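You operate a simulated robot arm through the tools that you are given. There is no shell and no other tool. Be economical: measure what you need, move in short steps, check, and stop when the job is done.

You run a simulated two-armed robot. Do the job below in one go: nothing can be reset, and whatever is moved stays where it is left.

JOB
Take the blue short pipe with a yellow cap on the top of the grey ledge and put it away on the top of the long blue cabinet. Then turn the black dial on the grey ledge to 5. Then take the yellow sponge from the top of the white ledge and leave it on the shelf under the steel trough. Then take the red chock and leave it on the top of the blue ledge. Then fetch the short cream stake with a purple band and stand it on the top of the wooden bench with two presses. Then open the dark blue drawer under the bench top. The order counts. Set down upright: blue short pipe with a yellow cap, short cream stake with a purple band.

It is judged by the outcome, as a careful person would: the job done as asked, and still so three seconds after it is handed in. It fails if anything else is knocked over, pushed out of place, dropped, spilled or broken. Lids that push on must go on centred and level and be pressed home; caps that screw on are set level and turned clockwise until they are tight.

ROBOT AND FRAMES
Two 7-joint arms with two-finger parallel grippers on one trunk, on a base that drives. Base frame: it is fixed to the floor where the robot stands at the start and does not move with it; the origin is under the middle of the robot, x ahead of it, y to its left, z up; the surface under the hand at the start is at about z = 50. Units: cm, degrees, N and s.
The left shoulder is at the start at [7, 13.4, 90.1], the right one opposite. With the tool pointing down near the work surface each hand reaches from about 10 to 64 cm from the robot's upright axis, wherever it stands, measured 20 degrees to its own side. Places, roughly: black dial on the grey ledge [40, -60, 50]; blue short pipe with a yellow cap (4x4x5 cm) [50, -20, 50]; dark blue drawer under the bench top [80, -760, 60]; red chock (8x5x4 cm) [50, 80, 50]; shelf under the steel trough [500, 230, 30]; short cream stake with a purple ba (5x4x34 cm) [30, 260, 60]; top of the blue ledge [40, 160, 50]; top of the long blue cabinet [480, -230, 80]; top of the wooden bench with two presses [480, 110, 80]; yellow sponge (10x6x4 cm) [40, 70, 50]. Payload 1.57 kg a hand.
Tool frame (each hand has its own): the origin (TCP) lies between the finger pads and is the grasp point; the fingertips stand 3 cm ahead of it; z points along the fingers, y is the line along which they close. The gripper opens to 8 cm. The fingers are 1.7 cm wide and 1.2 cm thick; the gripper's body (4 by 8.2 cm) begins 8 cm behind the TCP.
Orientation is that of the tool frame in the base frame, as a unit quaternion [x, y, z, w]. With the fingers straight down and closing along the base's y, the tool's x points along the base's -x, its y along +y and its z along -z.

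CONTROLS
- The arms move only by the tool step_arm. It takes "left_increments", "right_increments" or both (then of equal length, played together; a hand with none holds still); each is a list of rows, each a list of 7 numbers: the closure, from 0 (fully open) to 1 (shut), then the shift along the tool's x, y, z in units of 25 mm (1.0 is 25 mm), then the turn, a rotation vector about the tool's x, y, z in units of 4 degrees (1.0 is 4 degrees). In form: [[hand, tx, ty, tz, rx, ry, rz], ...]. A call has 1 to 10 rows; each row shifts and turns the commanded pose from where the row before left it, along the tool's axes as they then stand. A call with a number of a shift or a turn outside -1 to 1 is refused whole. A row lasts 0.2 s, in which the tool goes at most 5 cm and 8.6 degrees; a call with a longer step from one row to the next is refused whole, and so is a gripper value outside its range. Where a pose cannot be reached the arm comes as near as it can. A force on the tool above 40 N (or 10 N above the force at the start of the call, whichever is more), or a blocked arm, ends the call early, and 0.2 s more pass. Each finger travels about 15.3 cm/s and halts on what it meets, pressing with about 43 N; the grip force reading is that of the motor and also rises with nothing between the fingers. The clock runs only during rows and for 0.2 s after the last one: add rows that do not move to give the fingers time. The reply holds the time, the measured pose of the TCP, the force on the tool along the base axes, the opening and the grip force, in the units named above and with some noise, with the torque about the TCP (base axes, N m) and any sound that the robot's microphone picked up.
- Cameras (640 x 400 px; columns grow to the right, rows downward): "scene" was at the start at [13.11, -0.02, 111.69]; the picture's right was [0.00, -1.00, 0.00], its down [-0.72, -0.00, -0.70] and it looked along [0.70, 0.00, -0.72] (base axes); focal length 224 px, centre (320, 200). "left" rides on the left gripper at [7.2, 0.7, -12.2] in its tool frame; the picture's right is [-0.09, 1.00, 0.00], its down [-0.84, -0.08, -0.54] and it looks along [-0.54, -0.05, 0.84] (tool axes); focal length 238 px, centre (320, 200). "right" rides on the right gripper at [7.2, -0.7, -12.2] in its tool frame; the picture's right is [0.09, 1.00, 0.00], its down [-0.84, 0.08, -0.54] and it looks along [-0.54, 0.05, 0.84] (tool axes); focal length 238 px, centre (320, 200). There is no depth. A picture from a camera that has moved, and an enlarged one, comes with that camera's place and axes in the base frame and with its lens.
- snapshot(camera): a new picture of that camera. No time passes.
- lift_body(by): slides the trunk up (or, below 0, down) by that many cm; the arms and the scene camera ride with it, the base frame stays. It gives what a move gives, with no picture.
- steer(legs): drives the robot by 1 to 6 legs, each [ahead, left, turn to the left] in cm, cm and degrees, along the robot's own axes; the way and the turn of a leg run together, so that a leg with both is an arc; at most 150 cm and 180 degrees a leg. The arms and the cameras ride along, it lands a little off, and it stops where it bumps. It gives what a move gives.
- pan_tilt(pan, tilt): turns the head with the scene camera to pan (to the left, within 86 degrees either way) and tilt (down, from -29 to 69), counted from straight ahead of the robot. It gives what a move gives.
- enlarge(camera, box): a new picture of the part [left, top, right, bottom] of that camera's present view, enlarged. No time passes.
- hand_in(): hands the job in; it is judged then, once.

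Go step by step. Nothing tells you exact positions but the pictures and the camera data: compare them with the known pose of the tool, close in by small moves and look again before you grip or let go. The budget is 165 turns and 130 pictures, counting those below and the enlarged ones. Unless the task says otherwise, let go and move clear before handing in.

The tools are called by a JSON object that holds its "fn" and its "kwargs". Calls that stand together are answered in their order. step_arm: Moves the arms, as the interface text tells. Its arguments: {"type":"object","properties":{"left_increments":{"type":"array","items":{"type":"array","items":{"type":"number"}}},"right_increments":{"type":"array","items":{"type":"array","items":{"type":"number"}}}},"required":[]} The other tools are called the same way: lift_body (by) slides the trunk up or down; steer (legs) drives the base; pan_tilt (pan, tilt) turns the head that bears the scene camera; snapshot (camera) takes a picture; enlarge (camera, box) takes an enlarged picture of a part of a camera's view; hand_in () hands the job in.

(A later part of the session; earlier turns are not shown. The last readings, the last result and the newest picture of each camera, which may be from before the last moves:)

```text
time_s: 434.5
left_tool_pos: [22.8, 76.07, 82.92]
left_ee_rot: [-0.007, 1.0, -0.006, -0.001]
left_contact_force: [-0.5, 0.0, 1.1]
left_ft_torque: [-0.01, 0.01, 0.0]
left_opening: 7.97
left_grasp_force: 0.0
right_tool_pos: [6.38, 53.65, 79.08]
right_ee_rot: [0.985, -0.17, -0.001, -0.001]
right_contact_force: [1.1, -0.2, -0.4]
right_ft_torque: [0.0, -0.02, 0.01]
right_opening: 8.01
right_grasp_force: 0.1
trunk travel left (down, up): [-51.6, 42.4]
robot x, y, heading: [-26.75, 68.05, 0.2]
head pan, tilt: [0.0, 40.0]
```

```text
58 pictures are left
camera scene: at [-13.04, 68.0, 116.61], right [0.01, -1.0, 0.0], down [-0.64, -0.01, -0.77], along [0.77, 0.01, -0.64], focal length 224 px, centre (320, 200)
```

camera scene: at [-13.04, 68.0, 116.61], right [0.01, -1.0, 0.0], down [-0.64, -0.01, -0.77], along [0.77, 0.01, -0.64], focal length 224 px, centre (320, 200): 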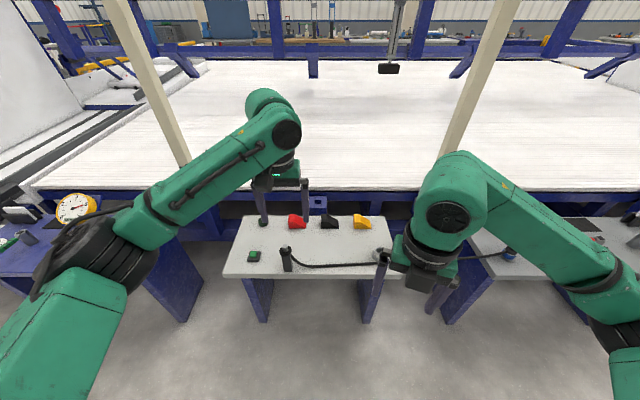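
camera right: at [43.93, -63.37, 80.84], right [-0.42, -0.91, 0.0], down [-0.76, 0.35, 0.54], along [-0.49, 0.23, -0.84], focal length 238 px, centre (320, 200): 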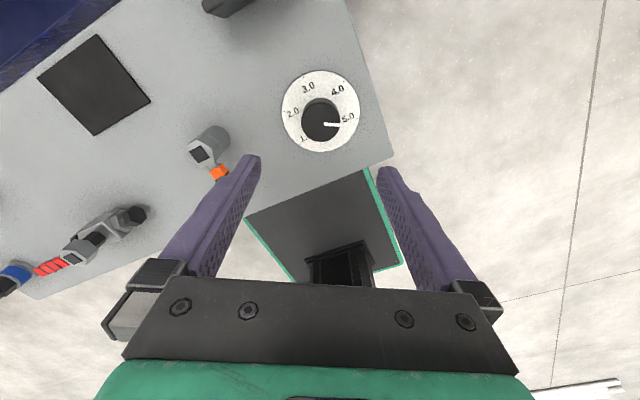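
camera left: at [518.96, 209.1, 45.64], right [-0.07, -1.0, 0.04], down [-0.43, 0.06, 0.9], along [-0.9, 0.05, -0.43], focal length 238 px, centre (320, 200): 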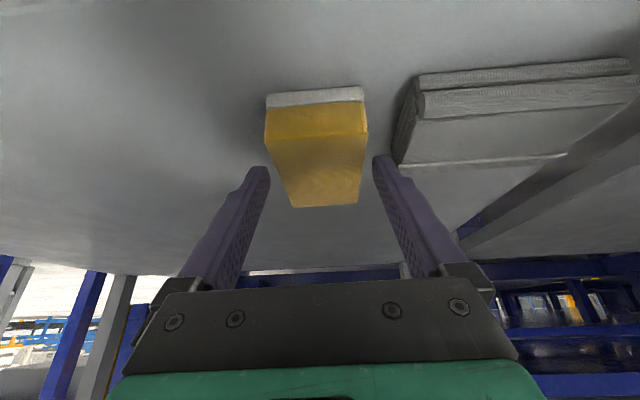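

{"fn": "steer", "kwargs": {"legs": [[22, 0, 0]]}}

{"fn": "step_arm", "kwargs": {"left_increments": [[0, -0.6, 0.15, 0, 0, 0, 0], [0, -0.6, 0.15, 0, 0, 0, 0], [0, -0.6, 0.15, 0, 0, 0, 0], [0, -0.6, 0.15, 0, 0, 0, 0], [0, 0, 0, 0, 0, 0, -1], [0, 0, 0, 0, 0, 0, -1], [0, 0, 0, 0, 0, 0, -1], [0, 0, 0, 0, 0, 0, -1], [0, 0, 0, 0, 0, 0, -1], [0, 0, 0, 0, 0, 0, -1]]}}

{"fn": "step_arm", "kwargs": {"left_increments": [[0, 0, 0, 0, 0, 0, -1], [0, 0, 0, 0, 0, 0, -1], [0, 0, 0, 0, 0, 0, -1], [0, 0, 0, 0, 0, 0, -1], [0, 0, 0, 0, 0, 0, -1], [0, 0, 0, 0, 0, 0, -1], [0, 0, 0, 0, 0, 0, -1], [0, 0, 0, 0, 0, 0, -1], [0, 0, 0, 0, 0, 0, -1], [0, 0, 0, 0, 0, 0, -1]]}}

{"fn": "step_arm", "kwargs": {"left_increments": [[0, 0, 0, 0, 0, 0, -1], [0, 0, 0, 0, 0, 0, -1], [0, 0, 0, 0, 0, 0, -1], [0, 0, 0, 0, 0, 0, -1], [0, 0, 0, 0, 0, 0, -1], [0, 0, 0, 0, 0, 0, -1], [0, 0, 0, 0, 0, 0, -0.3], [0, 0, 0, 0.8, 0, 0, 0], [0, 0, 0, 0.8, 0, 0, 0], [0, 0, 0, 0.8, 0, 0, 0]]}}

{"fn": "snapshot", "kwargs": {"camera": "left"}}

```text
time_s: 436.2
left_tool_pos: [44.97, 76.32, 82.77]
left_ee_rot: [-0.007, 1.0, -0.006, -0.001]
left_contact_force: [-0.3, 0.6, -0.1]
left_ft_torque: [0.02, 0.0, -0.02]
left_opening: 8.03
left_grasp_force: 0.0
right_tool_pos: [28.55, 53.85, 79.12]
right_ee_rot: [0.985, -0.172, -0.001, -0.002]
right_contact_force: [-0.7, -0.7, 0.5]
right_ft_torque: [-0.03, 0.01, 0.02]
right_opening: 7.98
right_grasp_force: 0.0
trunk travel left (down, up): [-51.6, 42.4]
robot x, y, heading: [-4.32, 68.19, 0.5]
head pan, tilt: [0.0, 40.0]
```

```text
time_s: 438.4
left_tool_pos: [50.98, 77.93, 82.8]
left_ee_rot: [-0.215, 0.977, -0.006, -0.002]
left_contact_force: [0.4, -0.7, 0.4]
left_ft_torque: [-0.03, 0.0, 0.0]
left_opening: 8.0
left_grasp_force: 0.0
right_tool_pos: [28.56, 53.88, 79.08]
right_ee_rot: [0.985, -0.171, -0.001, -0.001]
right_contact_force: [-0.3, -0.1, -0.7]
right_ft_torque: [0.04, -0.02, -0.02]
right_opening: 8.01
right_grasp_force: 0.0
trunk travel left (down, up): [-51.6, 42.4]
robot x, y, heading: [-4.14, 68.18, 0.8]
head pan, tilt: [0.0, 40.0]
```

```text
time_s: 440.6
left_tool_pos: [51.0, 77.78, 82.82]
left_ee_rot: [-0.535, 0.845, -0.005, -0.004]
left_contact_force: [-0.6, 0.1, -0.2]
left_ft_torque: [0.01, 0.02, -0.02]
left_opening: 7.99
left_grasp_force: 0.1
right_tool_pos: [28.56, 53.85, 79.06]
right_ee_rot: [0.985, -0.171, 0.0, -0.002]
right_contact_force: [-0.2, -0.8, 0.0]
right_ft_torque: [-0.01, -0.01, 0.08]
right_opening: 7.99
right_grasp_force: 0.0
trunk travel left (down, up): [-51.6, 42.4]
robot x, y, heading: [-4.64, 68.31, 0.3]
head pan, tilt: [0.0, 40.0]
```

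```text
time_s: 442.8
left_tool_pos: [51.08, 77.79, 76.91]
left_ee_rot: [-0.707, 0.707, -0.003, -0.005]
left_contact_force: [0.2, 0.4, 0.4]
left_ft_torque: [0.06, 0.02, 0.02]
left_opening: 7.98
left_grasp_force: 0.0
right_tool_pos: [28.55, 53.89, 79.1]
right_ee_rot: [0.985, -0.171, 0.0, -0.002]
right_contact_force: [-1.6, -0.4, 0.3]
right_ft_torque: [-0.03, -0.01, 0.01]
right_opening: 8.0
right_grasp_force: 0.1
trunk travel left (down, up): [-51.6, 42.4]
robot x, y, heading: [-4.73, 68.14, 0.3]
head pan, tilt: [0.0, 40.0]
```

```text
57 pictures are left
camera left: at [50.31, 70.85, 89.23], right [-1.0, 0.09, 0.0], down [0.08, 0.84, 0.53], along [0.05, 0.53, -0.85], focal length 238 px, centre (320, 200)
```

left: 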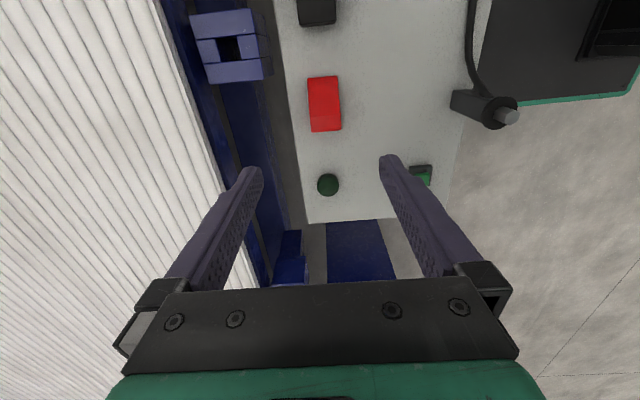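

{"fn": "enlarge", "kwargs": {"camera": "left", "box": [270, 60, 390, 150]}}

{"fn": "enlarge", "kwargs": {"camera": "scene", "box": [230, 180, 390, 280]}}

```text
4.44 times, centred on (330, 105) of left
camera zoom: at [50.31, 70.85, 89.23], right [-1.0, 0.09, 0.0], down [0.08, 0.84, 0.53], along [0.05, 0.53, -0.85], focal length 1059 px, centre (276, 622)
```

zoom: 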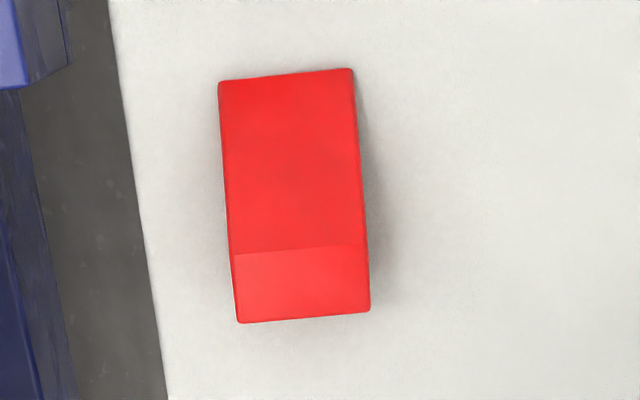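

```text
4.00 times, centred on (310, 230) of scene
camera zoom: at [9.15, 68.16, 116.61], right [0.01, -1.0, 0.0], down [-0.64, 0.0, -0.77], along [0.77, 0.01, -0.64], focal length 897 px, centre (360, 80)
```

zoom: 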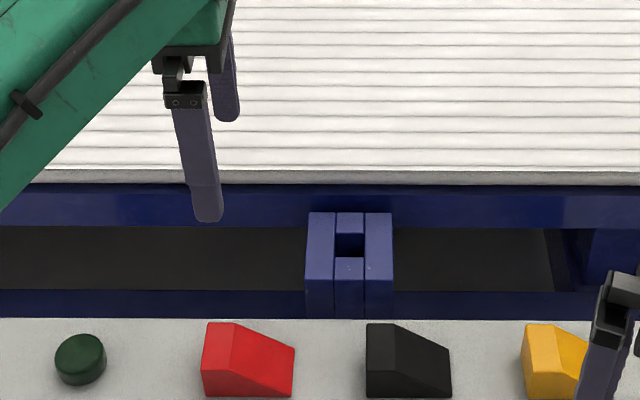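

{"fn": "step_arm", "kwargs": {"left_increments": [[0.15, -0.22, 0.14, 0.5, 0, 0, 0], [0.15, -0.22, 0.14, 0.9, 0, 0, 0], [0.15, 0, 0, 0.9, 0, 0, 0], [0.15, 0, 0, 0.9, 0, 0, 0], [0.15, 0, 0, 0.9, 0, 0, 0], [0.15, 0, 0, 0.9, 0, 0, 0], [0.15, 0, 0, 0.9, 0, 0, 0], [0.15, 0, 0, 0.9, 0, 0, 0], [0.15, 0, 0, 0.9, 0, 0, 0], [0.15, 0, 0, 0.3, 0, 0, 0]]}}

{"fn": "snapshot", "kwargs": {"camera": "left"}}

```text
time_s: 445.0
left_tool_pos: [50.2, 78.71, 56.83]
left_ee_rot: [0.707, -0.707, 0.004, 0.004]
left_contact_force: [0.1, -0.1, -0.2]
left_ft_torque: [-0.02, -0.02, -0.02]
left_opening: 6.78
left_grasp_force: 0.1
right_tool_pos: [28.48, 53.81, 79.12]
right_ee_rot: [0.985, -0.171, 0.0, -0.003]
right_contact_force: [-0.6, -0.5, 0.5]
right_ft_torque: [0.0, 0.01, 0.01]
right_opening: 7.99
right_grasp_force: 0.0
trunk travel left (down, up): [-51.6, 42.4]
robot x, y, heading: [-4.46, 67.91, 0.8]
head pan, tilt: [0.0, 40.0]
```

```text
54 pictures are left
camera left: at [49.49, 71.7, 69.19], right [-1.0, 0.09, 0.0], down [0.08, 0.84, 0.53], along [0.05, 0.53, -0.85], focal length 238 px, centre (320, 200)
```

left: 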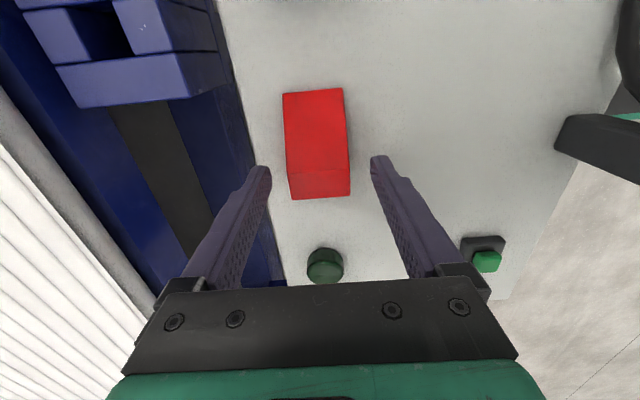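

{"fn": "step_arm", "kwargs": {"left_increments": [[0.15, -0.24, 0, 0.6, 0, 0, 0], [0.15, 0, 0, 0.62, 0, 0, 0], [0.4, 0, 0, 0, 0, 0, 0], [0.7, 0, 0, 0, 0, 0, 0], [1, 0, 0, 0, 0, 0, 0], [1, 0, 0, 0, 0, 0, 0], [1, 0, 0, -0.4, 0, 0, 0], [1, 0, 0, -0.8, 0, 0, 0]]}}

{"fn": "snapshot", "kwargs": {"camera": "left"}}

```text
time_s: 446.8
left_tool_pos: [50.27, 79.32, 56.77]
left_ee_rot: [0.708, -0.707, 0.003, 0.006]
left_contact_force: [-0.4, -0.5, -0.5]
left_ft_torque: [0.01, -0.01, -0.02]
left_opening: 4.4
left_grasp_force: 42.4
right_tool_pos: [28.44, 53.89, 79.1]
right_ee_rot: [0.985, -0.171, -0.001, -0.001]
right_contact_force: [0.3, 0.0, 0.6]
right_ft_torque: [-0.02, -0.01, 0.02]
right_opening: 8.0
right_grasp_force: 0.1
trunk travel left (down, up): [-51.6, 42.4]
robot x, y, heading: [-4.25, 67.96, 0.7]
head pan, tilt: [0.0, 40.0]
```

```text
53 pictures are left
camera left: at [49.56, 72.27, 69.22], right [-1.0, 0.09, 0.0], down [0.08, 0.84, 0.53], along [0.05, 0.53, -0.85], focal length 238 px, centre (320, 200)
```

left: 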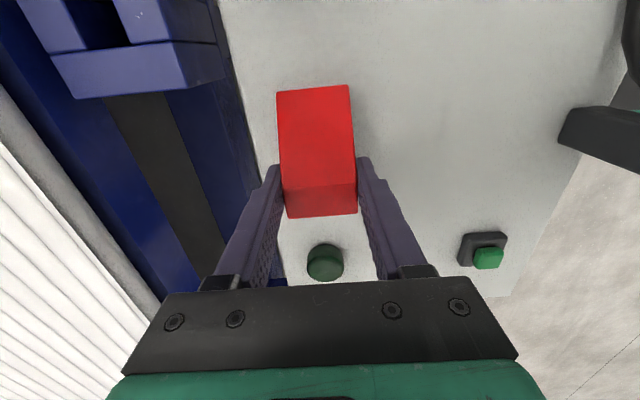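

The chock is held. I'll lift, back off and go left to the blue ledge.

{"fn": "step_arm", "kwargs": {"left_increments": [[1, 0, 0, -1, 0, 0, 0], [1, 0, 0, -1, 0, 0, 0], [1, 0, 0, -1, 0, 0, 0], [1, 0, 0, -1, 0, 0, 0], [1, 0, 0, -1, 0, 0, 0], [1, 0, 0, -1, 0, 0, 0], [1, 0, 0.5, -1, 0, 0, 0], [1, 0, 0.5, -1, 0, 0, 0], [1, 0, 0.5, -1, 0, 0, 0], [1, 0, 0.5, -1, 0, 0, 0]]}}

{"fn": "steer", "kwargs": {"legs": [[-35, 0, -0.7], [0, 80, 0]]}}

{"fn": "pan_tilt", "kwargs": {"pan": 5, "tilt": 40}}

{"fn": "snapshot", "kwargs": {"camera": "scene"}}

```text
time_s: 449.0
left_tool_pos: [52.83, 79.89, 79.36]
left_ee_rot: [0.707, -0.707, 0.003, 0.006]
left_contact_force: [-0.2, 0.8, -1.2]
left_ft_torque: [0.04, 0.0, -0.01]
left_opening: 4.39
left_grasp_force: 42.7
left hand out of reach, approached as far as the arm can: row 7, 8, 9, 10
right_tool_pos: [28.44, 53.82, 79.13]
right_ee_rot: [0.985, -0.17, 0.0, -0.001]
right_contact_force: [-1.1, -0.1, 0.4]
right_ft_torque: [-0.03, -0.01, 0.05]
right_opening: 7.99
right_grasp_force: 0.1
trunk travel left (down, up): [-51.6, 42.4]
robot x, y, heading: [-4.5, 68.06, 0.3]
head pan, tilt: [0.0, 40.0]
```

```text
time_s: 455.2
left_tool_pos: [17.7, 160.24, 79.23]
left_ee_rot: [-0.704, 0.71, -0.003, -0.006]
left_contact_force: [0.1, 0.1, -1.4]
left_ft_torque: [0.03, -0.03, -0.01]
left_opening: 4.39
left_grasp_force: 42.8
right_tool_pos: [-6.94, 134.48, 79.14]
right_ee_rot: [0.985, -0.175, -0.001, -0.002]
right_contact_force: [-0.2, 0.7, 0.6]
right_ft_torque: [0.0, 0.03, 0.0]
right_opening: 8.03
right_grasp_force: 0.0
trunk travel left (down, up): [-51.6, 42.4]
robot x, y, heading: [-39.8, 149.07, 0.1]
head pan, tilt: [0.0, 40.0]
```

```text
time_s: 455.9
left_tool_pos: [17.74, 160.24, 79.25]
left_ee_rot: [-0.704, 0.71, -0.003, -0.006]
left_contact_force: [0.5, -0.7, -1.7]
left_ft_torque: [0.03, 0.03, -0.01]
left_opening: 4.41
left_grasp_force: 43.2
right_tool_pos: [-6.97, 134.31, 79.19]
right_ee_rot: [0.985, -0.174, 0.0, -0.001]
right_contact_force: [0.1, 0.3, -0.1]
right_ft_torque: [0.04, 0.02, 0.0]
right_opening: 8.0
right_grasp_force: 0.1
trunk travel left (down, up): [-51.6, 42.4]
robot x, y, heading: [-39.84, 149.19, -0.0]
head pan, tilt: [5.0, 40.0]
```

```text
52 pictures are left
camera scene: at [-26.16, 149.56, 116.61], right [0.09, -1.0, 0.0], down [-0.64, -0.06, -0.77], along [0.76, 0.07, -0.64], focal length 224 px, centre (320, 200)
```

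scene: 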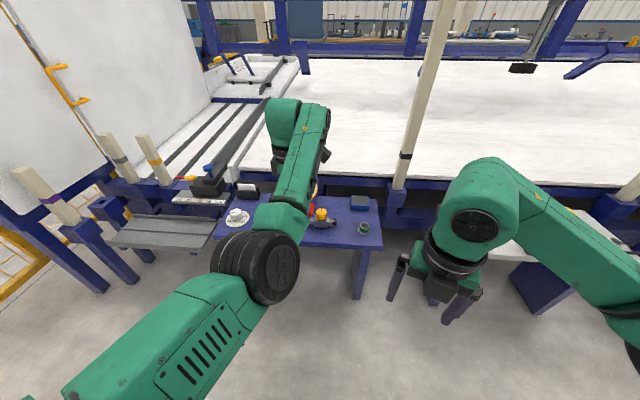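

{"fn": "steer", "kwargs": {"legs": [[18, -6, 0]]}}

{"fn": "snapshot", "kwargs": {"camera": "left"}}

{"fn": "snapshot", "kwargs": {"camera": "scene"}}

```text
time_s: 457.4
left_tool_pos: [35.86, 154.42, 79.31]
left_ee_rot: [-0.705, 0.709, -0.002, -0.006]
left_contact_force: [-0.5, 0.4, -1.2]
left_ft_torque: [-0.03, 0.03, 0.0]
left_opening: 4.42
left_grasp_force: 42.6
right_tool_pos: [11.13, 128.51, 79.14]
right_ee_rot: [0.985, -0.173, -0.001, -0.002]
right_contact_force: [0.0, 0.8, 0.0]
right_ft_torque: [0.0, 0.02, 0.02]
right_opening: 8.02
right_grasp_force: 0.1
trunk travel left (down, up): [-51.6, 42.4]
robot x, y, heading: [-21.78, 143.17, -0.1]
head pan, tilt: [5.0, 40.0]
```

```text
51 pictures are left
camera left: at [35.04, 147.36, 91.66], right [-1.0, 0.1, 0.0], down [0.08, 0.84, 0.53], along [0.05, 0.53, -0.85], focal length 238 px, centre (320, 200)
```

left: 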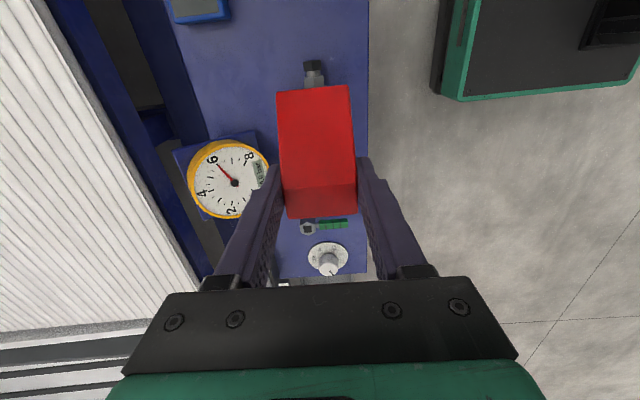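

```text
50 pictures are left
camera scene: at [-8.06, 143.61, 116.6], right [0.09, -1.0, 0.0], down [-0.64, -0.06, -0.77], along [0.76, 0.07, -0.64], focal length 224 px, centre (320, 200)
```

scene: 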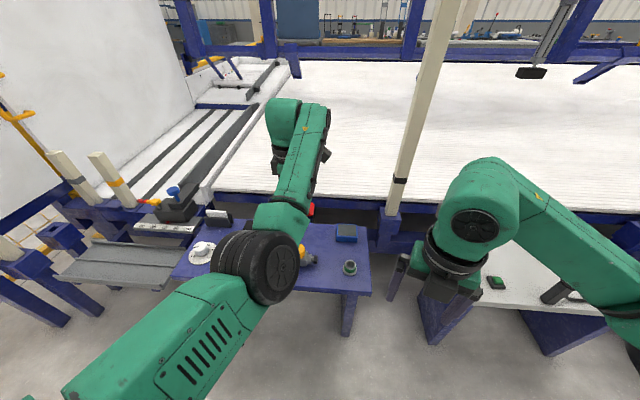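

There's a free patch on the blue ledge at about [46, 150]. I'll move in and lower the chock there.

{"fn": "steer", "kwargs": {"legs": [[14, 0, 0]]}}

{"fn": "step_arm", "kwargs": {"left_increments": [[1, 0.26, 0.39, 0.9, 0, 0, 0], [1, 0.26, 0.39, 0.9, 0, 0, 0], [1, 0.26, 0.39, 0.9, 0, 0, 0], [1, 0.26, 0.39, 0.9, 0, 0, 0], [1, 0, 0, 0.9, 0, 0, 0], [1, 0, 0, 0.9, 0, 0, 0]]}}

{"fn": "snapshot", "kwargs": {"camera": "left"}}

```text
time_s: 458.8
left_tool_pos: [49.72, 154.47, 79.22]
left_ee_rot: [-0.705, 0.709, -0.003, -0.005]
left_contact_force: [0.4, 0.9, -0.7]
left_ft_torque: [0.01, 0.02, 0.03]
left_opening: 4.4
left_grasp_force: 42.8
right_tool_pos: [25.32, 128.42, 79.04]
right_ee_rot: [0.985, -0.173, 0.0, -0.003]
right_contact_force: [0.3, -0.3, 0.7]
right_ft_torque: [-0.01, 0.01, 0.02]
right_opening: 7.99
right_grasp_force: 0.0
trunk travel left (down, up): [-51.6, 42.4]
robot x, y, heading: [-7.24, 142.99, 0.1]
head pan, tilt: [5.0, 40.0]
```

```text
time_s: 460.2
left_tool_pos: [46.93, 153.16, 66.37]
left_ee_rot: [0.713, -0.701, 0.005, -0.004]
left_contact_force: [0.5, 0.2, -0.9]
left_ft_torque: [-0.02, -0.01, -0.01]
left_opening: 4.38
left_grasp_force: 42.8
left hand out of reach, approached as far as the arm can: row 1
right_tool_pos: [25.22, 128.54, 79.03]
right_ee_rot: [0.985, -0.174, 0.0, -0.002]
right_contact_force: [0.4, 0.3, 0.1]
right_ft_torque: [0.03, -0.07, 0.02]
right_opening: 8.01
right_grasp_force: 0.3
trunk travel left (down, up): [-51.6, 42.4]
robot x, y, heading: [-7.25, 142.91, -0.1]
head pan, tilt: [5.0, 40.0]
```

```text
49 pictures are left
camera left: at [46.21, 146.0, 78.67], right [-1.0, 0.08, -0.01], down [0.06, 0.84, 0.54], along [0.05, 0.54, -0.84], focal length 238 px, centre (320, 200)
```

left: 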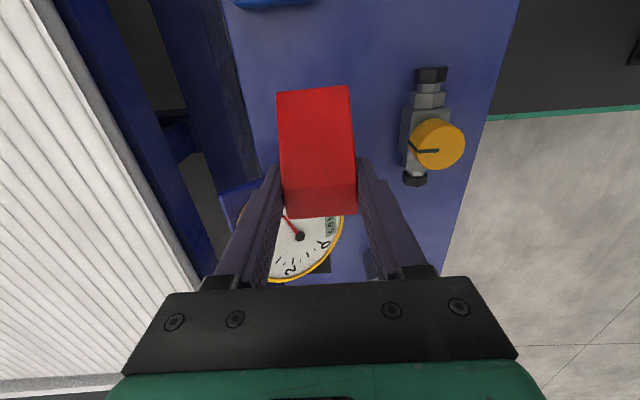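

{"fn": "step_arm", "kwargs": {"left_increments": [[1, 0.37, 0.18, 0, 0, 0, 0], [1, 0.37, 0.18, 0, 0, 0, 0], [1, 0, 0, 0.9, 0, 0, 0], [1, 0, 0, 0.9, 0, 0, 0], [1, 0, 0, 0.9, 0, 0, 0], [1, 0, 0, 0.9, 0, 0, 0], [1, 0, 0, 0.8, 0, 0, 0], [1, 0, 0, 0, 0, 0, 0]]}}

{"fn": "snapshot", "kwargs": {"camera": "left"}}

```text
time_s: 462.0
left_tool_pos: [46.05, 152.21, 54.91]
left_ee_rot: [0.714, -0.7, -0.002, -0.009]
left_contact_force: [0.1, 0.4, -1.7]
left_ft_torque: [-0.01, 0.02, 0.0]
left_opening: 4.38
left_grasp_force: 43.0
right_tool_pos: [25.32, 128.44, 79.17]
right_ee_rot: [0.985, -0.174, -0.001, -0.002]
right_contact_force: [-0.7, -0.4, -0.2]
right_ft_torque: [0.02, -0.01, -0.01]
right_opening: 8.02
right_grasp_force: 0.2
trunk travel left (down, up): [-51.6, 42.4]
robot x, y, heading: [-7.53, 143.11, -0.2]
head pan, tilt: [5.0, 40.0]
```

```text
48 pictures are left
camera left: at [45.4, 144.75, 67.11], right [-1.0, 0.07, -0.01], down [0.05, 0.83, 0.56], along [0.05, 0.55, -0.83], focal length 238 px, centre (320, 200)
```

left: 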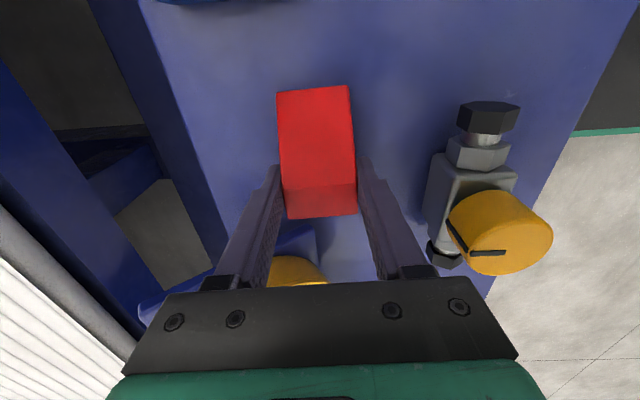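

{"fn": "step_arm", "kwargs": {"left_increments": [[1, 0, 0, 0.2, 0, 0, 0], [1, 0, 0, 0.15, 0, 0, 0], [1, 0, 0, 0, 0, 0, 0]]}}

{"fn": "step_arm", "kwargs": {"left_increments": [[1, 0, 0, 0.1, 0, 0, 0], [1, 0, 0, 0.08, 0, 0, 0], [1, 0, 0, 0, 0, 0, 0]]}}

```text
time_s: 462.8
left_tool_pos: [45.76, 152.1, 53.85]
left_ee_rot: [0.714, -0.7, -0.003, -0.008]
left_contact_force: [4.1, 0.3, 17.3]
left_ft_torque: [-0.9, 0.21, 0.19]
left_opening: 4.41
left_grasp_force: 42.1
right_tool_pos: [25.1, 128.53, 79.23]
right_ee_rot: [0.985, -0.174, 0.001, -0.001]
right_contact_force: [0.2, -1.1, -0.2]
right_ft_torque: [-0.02, -0.02, 0.0]
right_opening: 7.98
right_grasp_force: 0.0
trunk travel left (down, up): [-51.6, 42.4]
robot x, y, heading: [-7.31, 143.0, -0.2]
head pan, tilt: [5.0, 40.0]
```

```text
time_s: 463.4
left_tool_pos: [45.96, 152.51, 53.67]
left_ee_rot: [0.714, -0.7, -0.005, -0.014]
left_contact_force: [-5.9, 0.7, 18.1]
left_ft_torque: [-0.95, 0.58, -0.25]
left_opening: 4.42
left_grasp_force: 43.0
right_tool_pos: [25.02, 128.49, 79.19]
right_ee_rot: [0.985, -0.174, 0.001, -0.003]
right_contact_force: [0.0, 0.0, -0.5]
right_ft_torque: [0.02, -0.02, 0.02]
right_opening: 8.02
right_grasp_force: 0.0
trunk travel left (down, up): [-51.6, 42.4]
robot x, y, heading: [-7.35, 143.16, 0.1]
head pan, tilt: [5.0, 40.0]
stopped in row 3 (left hand): the force on the tool passed its limit at 42 N (the readings are from after the stop); the commanded pose is now the measured one
```

Landed. I'll ease up a touch, open and lift.

{"fn": "step_arm", "kwargs": {"left_increments": [[1, 0, 0, -0.06, 0, 0, 0], [0.7, 0, 0, 0, 0, 0, 0], [0.3, 0, 0, 0, 0, 0, 0], [0.05, 0, 0, 0, 0, 0, 0], [0.05, 0, 0, 0, 0, 0, 0], [0.05, 0, 0, -0.6, 0, 0, 0], [0.05, 0, 0, -1, 0, 0, 0], [0.05, 0, 0, -1, 0, 0, 0], [0.05, 0, 0, -1, 0, 0, 0], [0.05, 0, 0, -1, 0, 0, 0]]}}

{"fn": "snapshot", "kwargs": {"camera": "left"}}

```text
time_s: 465.6
left_tool_pos: [46.11, 154.3, 64.73]
left_ee_rot: [0.724, -0.69, -0.017, -0.023]
left_contact_force: [0.4, 0.5, -0.1]
left_ft_torque: [0.01, -0.01, -0.01]
left_opening: 7.58
left_grasp_force: 0.1
right_tool_pos: [25.14, 128.48, 79.18]
right_ee_rot: [0.985, -0.173, 0.0, -0.002]
right_contact_force: [0.9, -0.1, 0.1]
right_ft_torque: [-0.03, 0.02, 0.0]
right_opening: 8.01
right_grasp_force: 0.0
trunk travel left (down, up): [-51.6, 42.4]
robot x, y, heading: [-7.58, 142.66, 0.1]
head pan, tilt: [5.0, 40.0]
```

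```text
47 pictures are left
camera left: at [45.71, 146.46, 76.64], right [-1.0, 0.04, 0.0], down [0.03, 0.81, 0.59], along [0.03, 0.59, -0.81], focal length 238 px, centre (320, 200)
```

left: 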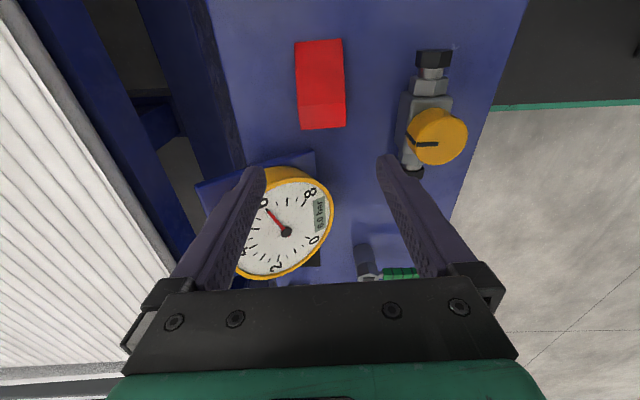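

The chock is on the blue ledge. I'll raise with the trunk, back off and go look at the stakes further left.

{"fn": "lift_body", "kwargs": {"by": 14}}

{"fn": "steer", "kwargs": {"legs": [[-55, 0, 0], [0, 100, 0]]}}

{"fn": "pan_tilt", "kwargs": {"pan": 5, "tilt": 35}}

{"fn": "snapshot", "kwargs": {"camera": "scene"}}

```text
time_s: 467.3
left_tool_pos: [46.35, 154.19, 79.0]
left_ee_rot: [0.723, -0.69, -0.014, -0.023]
left_contact_force: [0.8, 0.0, -0.2]
left_ft_torque: [-0.02, -0.01, 0.0]
left_opening: 7.6
left_grasp_force: 0.0
right_tool_pos: [25.15, 128.44, 93.07]
right_ee_rot: [0.985, -0.174, -0.001, -0.002]
right_contact_force: [0.7, 0.3, 0.8]
right_ft_torque: [0.04, 0.04, 0.02]
right_opening: 8.01
right_grasp_force: 0.1
trunk travel left (down, up): [-65.6, 28.4]
robot x, y, heading: [-7.53, 142.83, 0.3]
head pan, tilt: [5.0, 40.0]
```

```text
time_s: 475.2
left_tool_pos: [-9.33, 254.42, 78.9]
left_ee_rot: [0.723, -0.69, -0.015, -0.023]
left_contact_force: [-0.1, -0.2, -0.4]
left_ft_torque: [-0.01, 0.03, -0.01]
left_opening: 7.59
left_grasp_force: 0.0
right_tool_pos: [-30.21, 228.91, 93.2]
right_ee_rot: [0.985, -0.174, -0.001, -0.002]
right_contact_force: [0.5, 0.1, -0.1]
right_ft_torque: [0.0, 0.03, 0.01]
right_opening: 8.01
right_grasp_force: 0.0
trunk travel left (down, up): [-65.6, 28.4]
robot x, y, heading: [-62.76, 243.41, 0.1]
head pan, tilt: [5.0, 40.0]
```

```text
time_s: 475.9
left_tool_pos: [-9.2, 254.85, 78.9]
left_ee_rot: [0.725, -0.688, -0.015, -0.024]
left_contact_force: [0.4, -0.1, -0.2]
left_ft_torque: [0.02, -0.02, 0.01]
left_opening: 7.59
left_grasp_force: 0.1
right_tool_pos: [-30.18, 228.86, 93.09]
right_ee_rot: [0.985, -0.173, 0.0, -0.002]
right_contact_force: [-0.2, 0.3, 0.4]
right_ft_torque: [0.01, -0.01, -0.01]
right_opening: 8.0
right_grasp_force: 0.1
trunk travel left (down, up): [-65.6, 28.4]
robot x, y, heading: [-63.31, 243.52, 0.0]
head pan, tilt: [5.0, 35.0]
```

```text
46 pictures are left
camera scene: at [-49.24, 244.09, 131.36], right [0.09, -1.0, 0.0], down [-0.57, -0.05, -0.82], along [0.82, 0.07, -0.57], focal length 224 px, centre (320, 200)
```

scene: 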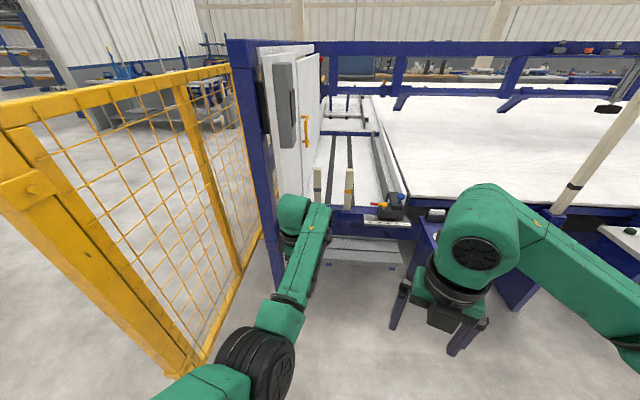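

{"fn": "step_arm", "kwargs": {"left_increments": [[0, 0, 0, -0.5, 0, 0, 1], [0, 0, 0, -0.5, 0, 0, 1], [0, 0, 0, -0.5, 0, 0, 1], [0, 0, 0, -0.5, 0, 0, 1], [0, 0, 0, 0, 0, 0, 1], [0, 0, 0, 0, 0, 0, 1], [0, 0, 0, 0, 0, 0, 1], [0, 0, 0, 0, 0, 0, 1], [0, 0, 0, 0, 0, 0, 1], [0, 0, 0, 0, 0, 0, 1]]}}

{"fn": "step_arm", "kwargs": {"left_increments": [[0, 0, 0, -0.5, 0, 0, 1], [0, 0, 0, -0.5, 0, 0, 1], [0, 0, 0, -0.5, 0, 0, 1], [0, 0, 0, -0.5, 0, 0, 1], [0, 0, 0, 0, 0, 0, 1], [0, 0, 0, 0, 0, 0, 1], [0, 0, 0, 0, 0, 0, 1], [0, 0, 0, 0, 0, 0, 1], [0, 0, 0, 0, 0, 0, 1], [0, 0, 0, 0, 0, 0, 1]]}}

{"fn": "step_arm", "kwargs": {"left_increments": [[0, 0, 0, 0, 0, 0, 1], [0, 0, 0, 0, 0, 0, 1], [0, 0, 0, 0, 0, 0, 1], [0, 0.8, 0.3, 0, 0, 0, 0], [0, 0.8, 0.3, 0, 0, 0, 0], [0, 0.8, 0.3, 0, 0, 0, 0], [0, 0.8, 0.3, 0, 0, 0, 0], [0, 0.8, 0.3, 0, 0, 0, 0], [0, 0.8, 0.3, 0, 0, 0, 0], [0, 0.8, 0.3, 0, 0, 0, 0]]}}

{"fn": "snapshot", "kwargs": {"camera": "scene"}}

```text
time_s: 478.1
left_tool_pos: [-9.33, 254.06, 83.86]
left_ee_rot: [-0.442, 0.897, 0.021, 0.015]
left_contact_force: [1.0, 1.0, -0.3]
left_ft_torque: [0.0, 0.01, 0.0]
left_opening: 8.01
left_grasp_force: 0.0
right_tool_pos: [-30.23, 228.95, 93.07]
right_ee_rot: [0.985, -0.174, 0.0, -0.002]
right_contact_force: [1.0, -0.1, -0.2]
right_ft_torque: [0.0, 0.04, -0.02]
right_opening: 8.0
right_grasp_force: 0.1
trunk travel left (down, up): [-65.6, 28.4]
robot x, y, heading: [-63.51, 243.33, 0.1]
head pan, tilt: [5.0, 35.0]
```

```text
time_s: 480.3
left_tool_pos: [-7.54, 254.13, 87.91]
left_ee_rot: [-0.11, 0.994, 0.025, 0.008]
left_contact_force: [0.3, -0.6, -0.5]
left_ft_torque: [-0.02, -0.03, 0.03]
left_opening: 8.0
left_grasp_force: 0.1
left hand out of reach, approached as far as the arm can: row 2, 3, 4
right_tool_pos: [-30.28, 228.91, 93.15]
right_ee_rot: [0.985, -0.173, -0.001, -0.002]
right_contact_force: [-0.9, 0.1, -0.7]
right_ft_torque: [0.03, -0.02, 0.06]
right_opening: 7.97
right_grasp_force: 0.0
trunk travel left (down, up): [-65.6, 28.4]
robot x, y, heading: [-62.92, 243.02, 0.1]
head pan, tilt: [5.0, 35.0]
```

```text
time_s: 482.7
left_tool_pos: [-12.16, 263.44, 82.63]
left_ee_rot: [-0.028, 0.998, 0.047, 0.018]
left_contact_force: [0.6, 0.0, 0.1]
left_ft_torque: [0.02, -0.01, 0.02]
left_opening: 8.02
left_grasp_force: 0.0
left hand out of reach, approached as far as the arm can: row 4, 5, 6, 7, 8, 9, 10
right_tool_pos: [-30.19, 229.04, 93.09]
right_ee_rot: [0.985, -0.174, 0.0, -0.002]
right_contact_force: [0.4, -0.5, -1.1]
right_ft_torque: [-0.02, -0.01, -0.01]
right_opening: 7.99
right_grasp_force: 0.1
trunk travel left (down, up): [-65.6, 28.4]
robot x, y, heading: [-63.03, 243.09, 0.1]
head pan, tilt: [5.0, 35.0]
stopped in row 10 (left hand): the arm was blocked; the commanded pose is now the measured one
```

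```text
45 pictures are left
camera scene: at [-49.23, 244.06, 131.37], right [0.09, -1.0, 0.0], down [-0.57, -0.05, -0.82], along [0.82, 0.07, -0.57], focal length 224 px, centre (320, 200)
```

scene: 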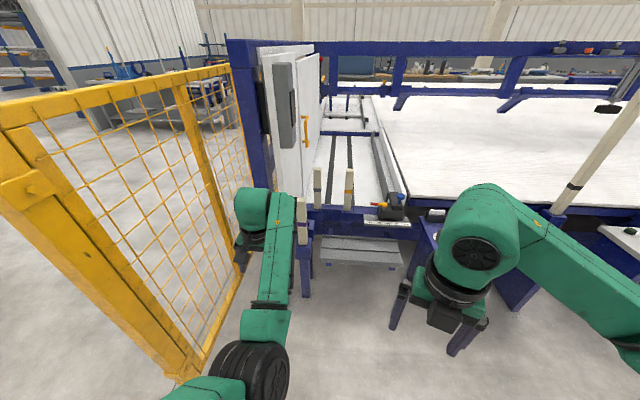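

{"fn": "enlarge", "kwargs": {"camera": "scene", "box": [240, 150, 400, 300]}}

```text
2.67 times, centred on (320, 225) of scene
camera zoom: at [-49.23, 244.06, 131.37], right [0.09, -1.0, 0.0], down [-0.57, -0.05, -0.82], along [0.82, 0.07, -0.57], focal length 598 px, centre (320, 133)
```

zoom: 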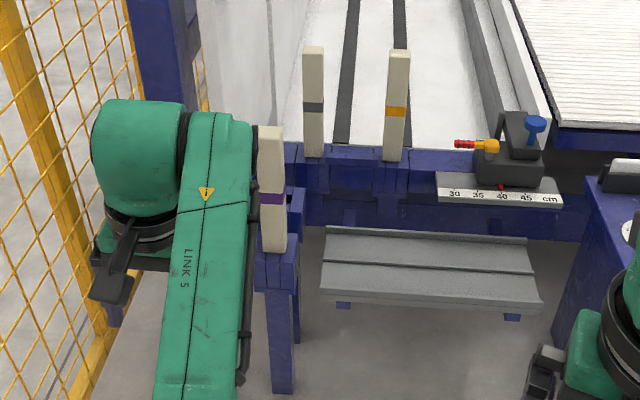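

I'll straighten the left hand and see whether the arm is free again.

{"fn": "step_arm", "kwargs": {"left_increments": [[0, 0, -0.5, 0, 0.7, 0.24, 0.4], [0, 0, -0.5, 0, 0.7, 0.24, 0.4], [0, 0, -0.6, 0, 0, 0, 0], [0, 0, -0.6, 0, 0, 0, 0], [0, 0, -0.6, 0, 0, 0, 0], [0, 0, 0, 0, 0, 0, 0]]}}

```text
time_s: 484.1
left_tool_pos: [-10.59, 258.17, 82.59]
left_ee_rot: [-0.014, 1.0, 0.006, 0.009]
left_contact_force: [0.7, 0.2, -0.2]
left_ft_torque: [-0.02, 0.01, 0.01]
left_opening: 8.0
left_grasp_force: 0.1
left hand out of reach, approached as far as the arm can: row 2, 4
right_tool_pos: [-30.24, 228.93, 93.13]
right_ee_rot: [0.985, -0.173, 0.0, -0.002]
right_contact_force: [-0.5, -0.2, 0.4]
right_ft_torque: [0.01, -0.02, 0.01]
right_opening: 7.97
right_grasp_force: 0.0
trunk travel left (down, up): [-65.6, 28.4]
robot x, y, heading: [-63.17, 243.28, 0.1]
head pan, tilt: [5.0, 35.0]
```

{"fn": "lift_body", "kwargs": {"by": 10}}

{"fn": "steer", "kwargs": {"legs": [[34, 1, 0]]}}

{"fn": "snapshot", "kwargs": {"camera": "left"}}

{"fn": "snapshot", "kwargs": {"camera": "scene"}}

```text
time_s: 485.4
left_tool_pos: [-10.9, 258.33, 92.13]
left_ee_rot: [-0.013, 1.0, 0.011, 0.005]
left_contact_force: [-0.4, 0.5, -0.1]
left_ft_torque: [-0.01, -0.02, 0.0]
left_opening: 8.01
left_grasp_force: 0.0
right_tool_pos: [-30.19, 229.01, 103.25]
right_ee_rot: [0.985, -0.174, -0.001, -0.002]
right_contact_force: [-1.0, -0.4, 0.3]
right_ft_torque: [0.01, 0.0, 0.02]
right_opening: 8.02
right_grasp_force: 0.0
trunk travel left (down, up): [-75.6, 18.4]
robot x, y, heading: [-62.68, 243.22, 0.3]
head pan, tilt: [5.0, 35.0]
```

```text
time_s: 487.6
left_tool_pos: [21.23, 259.84, 91.92]
left_ee_rot: [-0.018, 1.0, 0.015, -0.005]
left_contact_force: [0.8, -0.4, -0.4]
left_ft_torque: [0.03, -0.01, 0.0]
left_opening: 8.0
left_grasp_force: 0.2
right_tool_pos: [2.3, 229.95, 103.11]
right_ee_rot: [0.985, -0.174, 0.0, -0.003]
right_contact_force: [-0.3, 0.2, 0.4]
right_ft_torque: [0.01, -0.05, -0.01]
right_opening: 8.02
right_grasp_force: 0.1
trunk travel left (down, up): [-75.6, 18.4]
robot x, y, heading: [-30.38, 244.1, 0.4]
head pan, tilt: [5.0, 35.0]
stopped in leg 1: the force on the tool passed its limit at 124 N (the readings are from after the stop); the commanded pose is now the measured one
```

```text
43 pictures are left
camera left: at [14.08, 260.03, 104.37], right [0.06, 1.0, 0.03], down [0.84, -0.06, 0.53], along [0.53, 0.0, -0.85], focal length 238 px, centre (320, 200)
```

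left: 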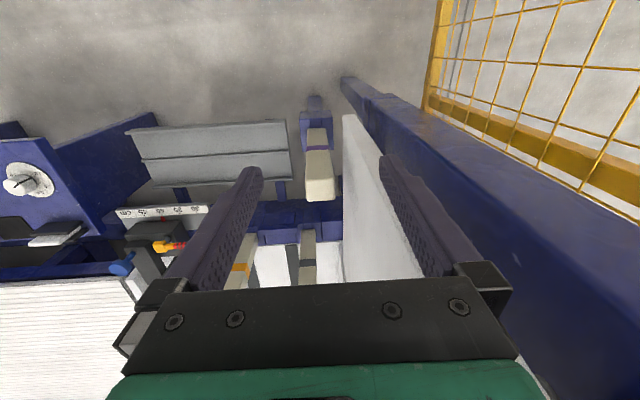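

```text
42 pictures are left
camera scene: at [-16.7, 245.03, 141.37], right [0.09, -1.0, 0.0], down [-0.57, -0.05, -0.82], along [0.82, 0.07, -0.57], focal length 224 px, centre (320, 200)
```

scene: 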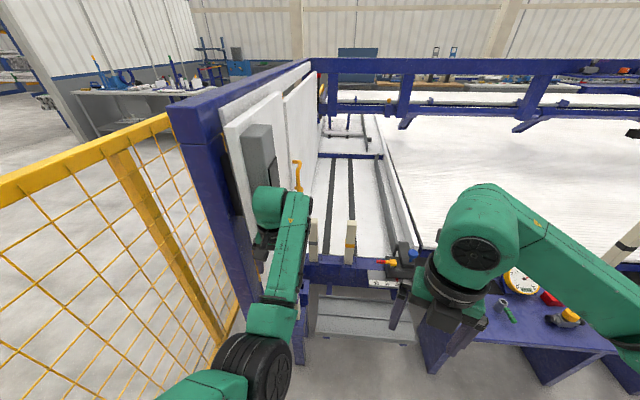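

The left hand met something with a jolt just before the stake. I'll enlarge to see what's near it.

{"fn": "enlarge", "kwargs": {"camera": "scene", "box": [210, 100, 370, 340]}}

{"fn": "enlarge", "kwargs": {"camera": "left", "box": [240, 60, 480, 300]}}

```text
1.67 times, centred on (290, 220) of scene
camera zoom: at [-16.7, 245.03, 141.37], right [0.09, -1.0, 0.0], down [-0.57, -0.05, -0.82], along [0.82, 0.07, -0.57], focal length 374 px, centre (370, 167)
```

zoom: 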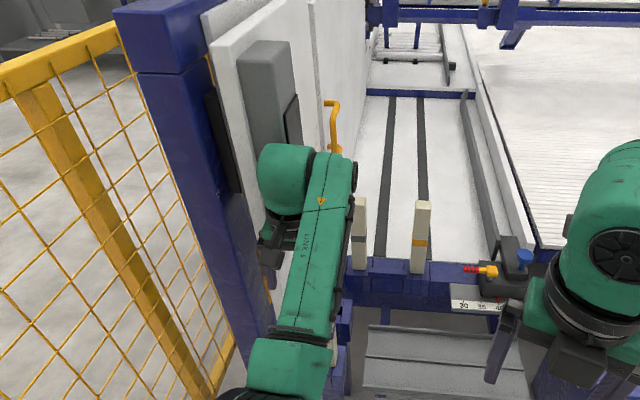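

```text
1.67 times, centred on (360, 180) of left
camera zoom: at [14.08, 260.03, 104.37], right [0.06, 1.0, 0.03], down [0.84, -0.06, 0.53], along [0.53, 0.0, -0.85], focal length 397 px, centre (253, 233)
```

zoom: 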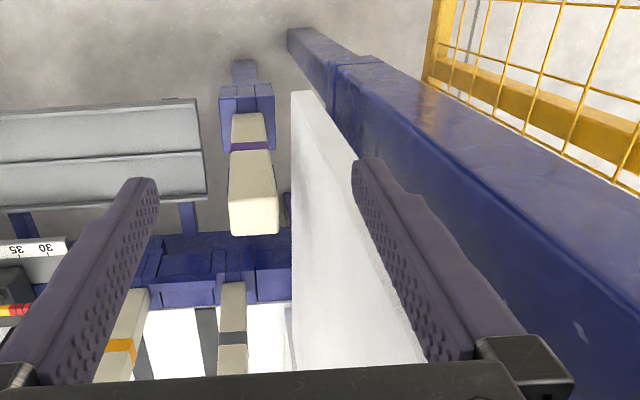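

The white guard panel's edge is right beside the stake on its left (y ≈ 265), and the open gripper caught it. I'll back off. I'll take the stake with the right hand instead, closing along x and approaching from above, so I'll tuck the left arm.

{"fn": "steer", "kwargs": {"legs": [[-30, 0, 0]]}}

{"fn": "step_arm", "kwargs": {"left_increments": [[0, 0.5, -0.2, 0, 0, 0, 0], [0, 0.6, -0.2, 0, 0, 0, 0], [0, 0.6, -0.2, 0.3, 0, 0, 0], [0, 0.6, -0.2, 0.3, 0, 0, 0], [0, 0.6, 0, 0.3, 0, 0, 0], [0, 0.6, 0, 0.3, 0, 0, 0], [0, 0.6, 0, 0.3, 0, 0, 0], [0, 0.6, 0, 0, 0, 0, 0], [0, 0.6, 0, 0, 0, 0, 0], [0, 0.6, 0, 0, 0, 0, 0]], "right_increments": [[0, 0, 0, 0, 0, 0, 1], [0, 0, 0, 0, 0, 0, 1], [0, 0, 0, 0, 0, 0, 1], [0, 0, 0, 0, 0, 0, 1], [0, 0, 0, 0, 0, 0, 1], [0, 0, 0, 0, 0, 0, 1], [0, 0, 0, 0, 0, 0, 1], [0, 0, 0, 0, 0, 0, 1], [0, 0, 0, 0, 0, 0, 1], [0, 0, 0, 0, 0, 0, 1]]}}

{"fn": "snapshot", "kwargs": {"camera": "scene"}}

```text
time_s: 489.7
left_tool_pos: [-8.67, 259.82, 91.83]
left_ee_rot: [-0.017, 1.0, 0.014, -0.007]
left_contact_force: [0.5, 0.0, -0.7]
left_ft_torque: [-0.02, 0.01, 0.01]
left_opening: 8.0
left_grasp_force: 0.1
right_tool_pos: [-27.61, 229.9, 103.09]
right_ee_rot: [0.985, -0.175, 0.0, -0.002]
right_contact_force: [0.4, 0.3, -0.1]
right_ft_torque: [0.0, 0.01, -0.01]
right_opening: 8.01
right_grasp_force: 0.2
trunk travel left (down, up): [-75.6, 18.4]
robot x, y, heading: [-60.87, 244.54, 0.2]
head pan, tilt: [5.0, 35.0]
```

```text
time_s: 491.0
left_tool_pos: [-12.43, 264.51, 89.49]
left_ee_rot: [-0.054, 0.995, 0.074, 0.029]
left_contact_force: [-0.1, -0.4, -0.1]
left_ft_torque: [0.0, 0.0, 0.01]
left_opening: 7.99
left_grasp_force: 0.1
left hand out of reach, approached as far as the arm can: row 1, 2, 3, 4
right_tool_pos: [-27.65, 229.9, 103.05]
right_ee_rot: [0.935, -0.355, -0.001, -0.002]
right_contact_force: [0.8, 0.5, -0.3]
right_ft_torque: [0.0, -0.01, -0.03]
right_opening: 8.0
right_grasp_force: 0.0
trunk travel left (down, up): [-75.6, 18.4]
robot x, y, heading: [-60.59, 244.72, 0.0]
head pan, tilt: [5.0, 35.0]
stopped in row 6 (left hand): the arm was blocked; the commanded pose is now the measured one
```

```text
39 pictures are left
camera scene: at [-46.7, 245.04, 141.38], right [0.09, -1.0, 0.0], down [-0.57, -0.05, -0.82], along [0.82, 0.07, -0.57], focal length 224 px, centre (320, 200)
```

scene: 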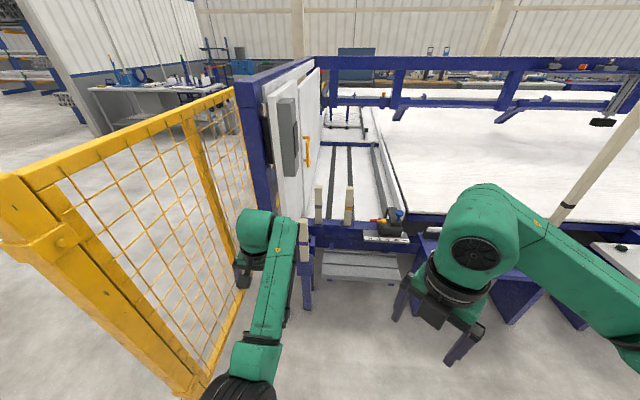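

I worked out what happened: the flange hit a grey box on the panel, at about x ≥ 25.4, y ≥ 261.4, z 106–128. I'll approach from the right side with the robot turned 30° left. The left hand will close along x, tilted about 20° so that the wrist stays clear of the box. First I'll rotate the left wrist in free space.

{"fn": "step_arm", "kwargs": {"left_increments": [[0, -0.3, -0.5, 0, 0, 0, -1], [0, -0.3, -0.5, 0, 0, 0, -1], [0, 0, 0, 0, 0, 0, -1], [0, 0, 0, 0, 0, 0, -1], [0, 0, 0, 0, 0, 0, -1], [0, 0, 0, 0, 0, 0, -1], [0, 0, 0, 0, 0, 0, -1], [0, 0, 0, 0, 0, 0, -1], [0, 0, 0, 0, 0, 0, -1], [0, 0, 0, 0, 0, 0, -1]]}}

{"fn": "step_arm", "kwargs": {"left_increments": [[0, 0, 0, 0, 0, 0, -1], [0, 0, 0, 0, 0, 0, -1], [0, 0, 0, 0, 0, 0, -1], [0, 0, 0, 0, 0, 0, -1]]}}

{"fn": "steer", "kwargs": {"legs": [[0, -26.5, 0], [0, 0, 30]]}}

{"fn": "snapshot", "kwargs": {"camera": "left"}}

```text
time_s: 493.4
left_tool_pos: [-10.47, 266.92, 89.48]
left_ee_rot: [-0.415, 0.902, 0.098, 0.067]
left_contact_force: [-0.2, 0.2, 0.5]
left_ft_torque: [-0.01, 0.01, -0.03]
left_opening: 7.99
left_grasp_force: 0.1
right_tool_pos: [-27.72, 229.8, 103.1]
right_ee_rot: [0.935, -0.354, -0.001, -0.002]
right_contact_force: [0.1, 0.1, -0.3]
right_ft_torque: [-0.04, -0.01, -0.03]
right_opening: 8.01
right_grasp_force: 0.0
trunk travel left (down, up): [-75.6, 18.4]
robot x, y, heading: [-60.55, 244.22, 0.2]
head pan, tilt: [5.0, 35.0]
stopped in row 10 (left hand): the arm was blocked; the commanded pose is now the measured one
```

```text
time_s: 494.4
left_tool_pos: [-10.57, 268.8, 89.56]
left_ee_rot: [-0.544, 0.829, 0.102, 0.087]
left_contact_force: [-0.3, -0.2, -0.7]
left_ft_torque: [0.02, 0.02, -0.02]
left_opening: 7.98
left_grasp_force: 0.0
right_tool_pos: [-27.7, 229.99, 103.16]
right_ee_rot: [0.935, -0.354, -0.001, -0.002]
right_contact_force: [0.9, -0.5, -0.8]
right_ft_torque: [0.03, 0.01, -0.03]
right_opening: 7.97
right_grasp_force: 0.1
trunk travel left (down, up): [-75.6, 18.4]
robot x, y, heading: [-60.49, 244.57, -0.2]
head pan, tilt: [5.0, 35.0]
```

```text
time_s: 497.7
left_tool_pos: [-28.98, 263.44, 89.73]
left_ee_rot: [0.738, -0.661, -0.119, -0.061]
left_contact_force: [0.9, 0.0, -0.2]
left_ft_torque: [0.02, -0.03, 0.02]
left_opening: 7.98
left_grasp_force: 0.0
right_tool_pos: [-24.86, 221.27, 103.11]
right_ee_rot: [0.995, -0.103, -0.002, -0.003]
right_contact_force: [0.1, -0.1, 0.5]
right_ft_torque: [0.0, 0.03, -0.01]
right_opening: 8.0
right_grasp_force: 0.0
trunk travel left (down, up): [-75.6, 18.4]
robot x, y, heading: [-60.34, 217.29, 29.9]
head pan, tilt: [5.0, 35.0]
```

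```text
38 pictures are left
camera left: at [-27.86, 253.43, 99.81], right [-1.0, -0.03, 0.09], down [0.05, 0.68, 0.73], along [-0.08, 0.73, -0.68], focal length 238 px, centre (320, 200)
```

left: 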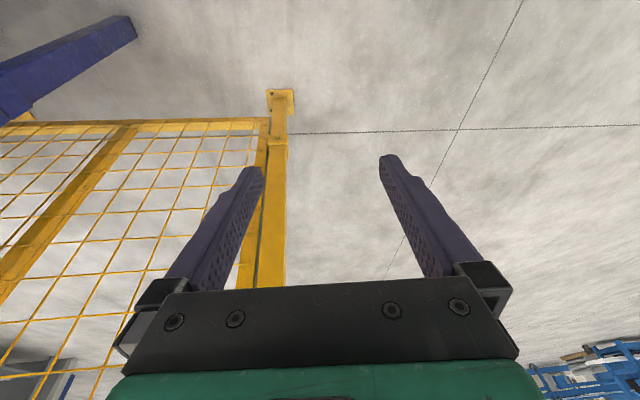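

{"fn": "step_arm", "kwargs": {"left_increments": [[0, 0, 0, 0, 0.71, -0.65, 0.66], [0, 0, 0, 0, 0.71, -0.65, 0.66], [0, 0.19, -0.58, -0.07, 0, 0, 0], [0, 0.19, -0.58, -0.07, 0, 0, 0], [0, 0.19, -0.58, -0.07, 0, 0, 0], [0, 0.19, -0.58, -0.07, 0, 0, 0], [0, 0.19, -0.58, -0.07, 0, 0, 0], [0, 0.19, -0.58, -0.07, 0, 0, 0]]}}

{"fn": "steer", "kwargs": {"legs": [[0, -24, 0], [30, 0, 0]]}}

{"fn": "snapshot", "kwargs": {"camera": "left"}}

{"fn": "snapshot", "kwargs": {"camera": "scene"}}

```text
time_s: 499.7
left_tool_pos: [-21.51, 263.07, 89.88]
left_ee_rot: [0.705, -0.683, -0.142, -0.127]
left_contact_force: [0.2, 0.2, -0.3]
left_ft_torque: [0.02, 0.01, 0.01]
left_opening: 7.98
left_grasp_force: 0.1
right_tool_pos: [-24.86, 221.27, 103.11]
right_ee_rot: [0.995, -0.103, -0.002, -0.002]
right_contact_force: [0.0, 0.1, -0.4]
right_ft_torque: [0.01, -0.05, 0.0]
right_opening: 8.0
right_grasp_force: 0.1
trunk travel left (down, up): [-75.6, 18.4]
robot x, y, heading: [-59.96, 217.64, 29.9]
head pan, tilt: [5.0, 35.0]
stopped in row 8 (left hand): the arm was blocked; the commanded pose is now the measured one
```

```text
time_s: 503.2
left_tool_pos: [16.55, 256.93, 89.92]
left_ee_rot: [0.704, -0.683, -0.144, -0.126]
left_contact_force: [-0.1, -0.9, 0.4]
left_ft_torque: [-0.02, 0.01, -0.02]
left_opening: 7.99
left_grasp_force: 0.0
right_tool_pos: [13.4, 215.13, 103.12]
right_ee_rot: [0.995, -0.103, 0.0, -0.002]
right_contact_force: [0.6, -1.1, -0.5]
right_ft_torque: [0.02, -0.02, -0.03]
right_opening: 8.01
right_grasp_force: 0.1
trunk travel left (down, up): [-75.6, 18.4]
robot x, y, heading: [-22.06, 211.45, 29.7]
head pan, tilt: [5.0, 35.0]
```

```text
37 pictures are left
camera left: at [16.37, 245.7, 98.61], right [-1.0, 0.05, 0.05], down [0.07, 0.58, 0.81], along [0.01, 0.82, -0.58], focal length 238 px, centre (320, 200)
```

left: 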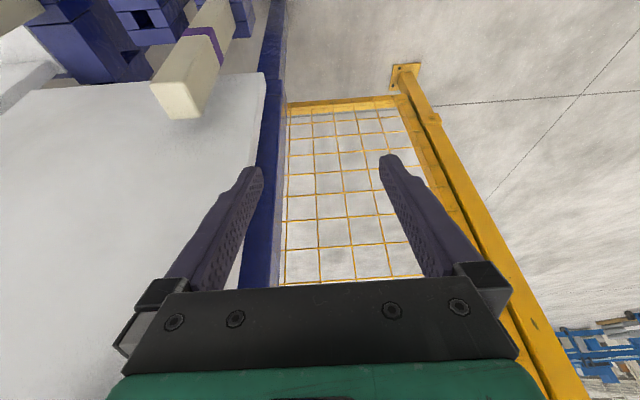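

```text
36 pictures are left
camera scene: at [-10.68, 218.9, 141.38], right [0.57, -0.82, 0.0], down [-0.47, -0.33, -0.82], along [0.67, 0.47, -0.57], focal length 224 px, centre (320, 200)
```

scene: 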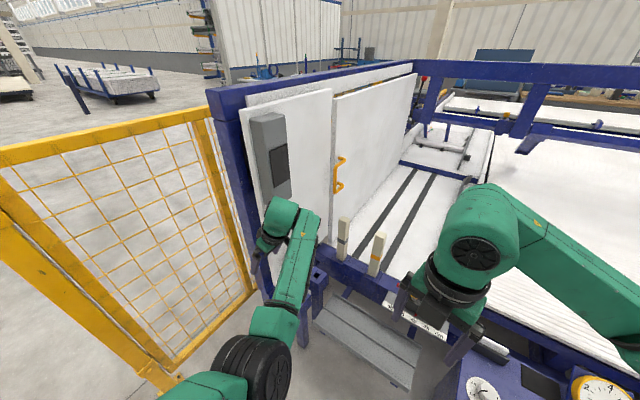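

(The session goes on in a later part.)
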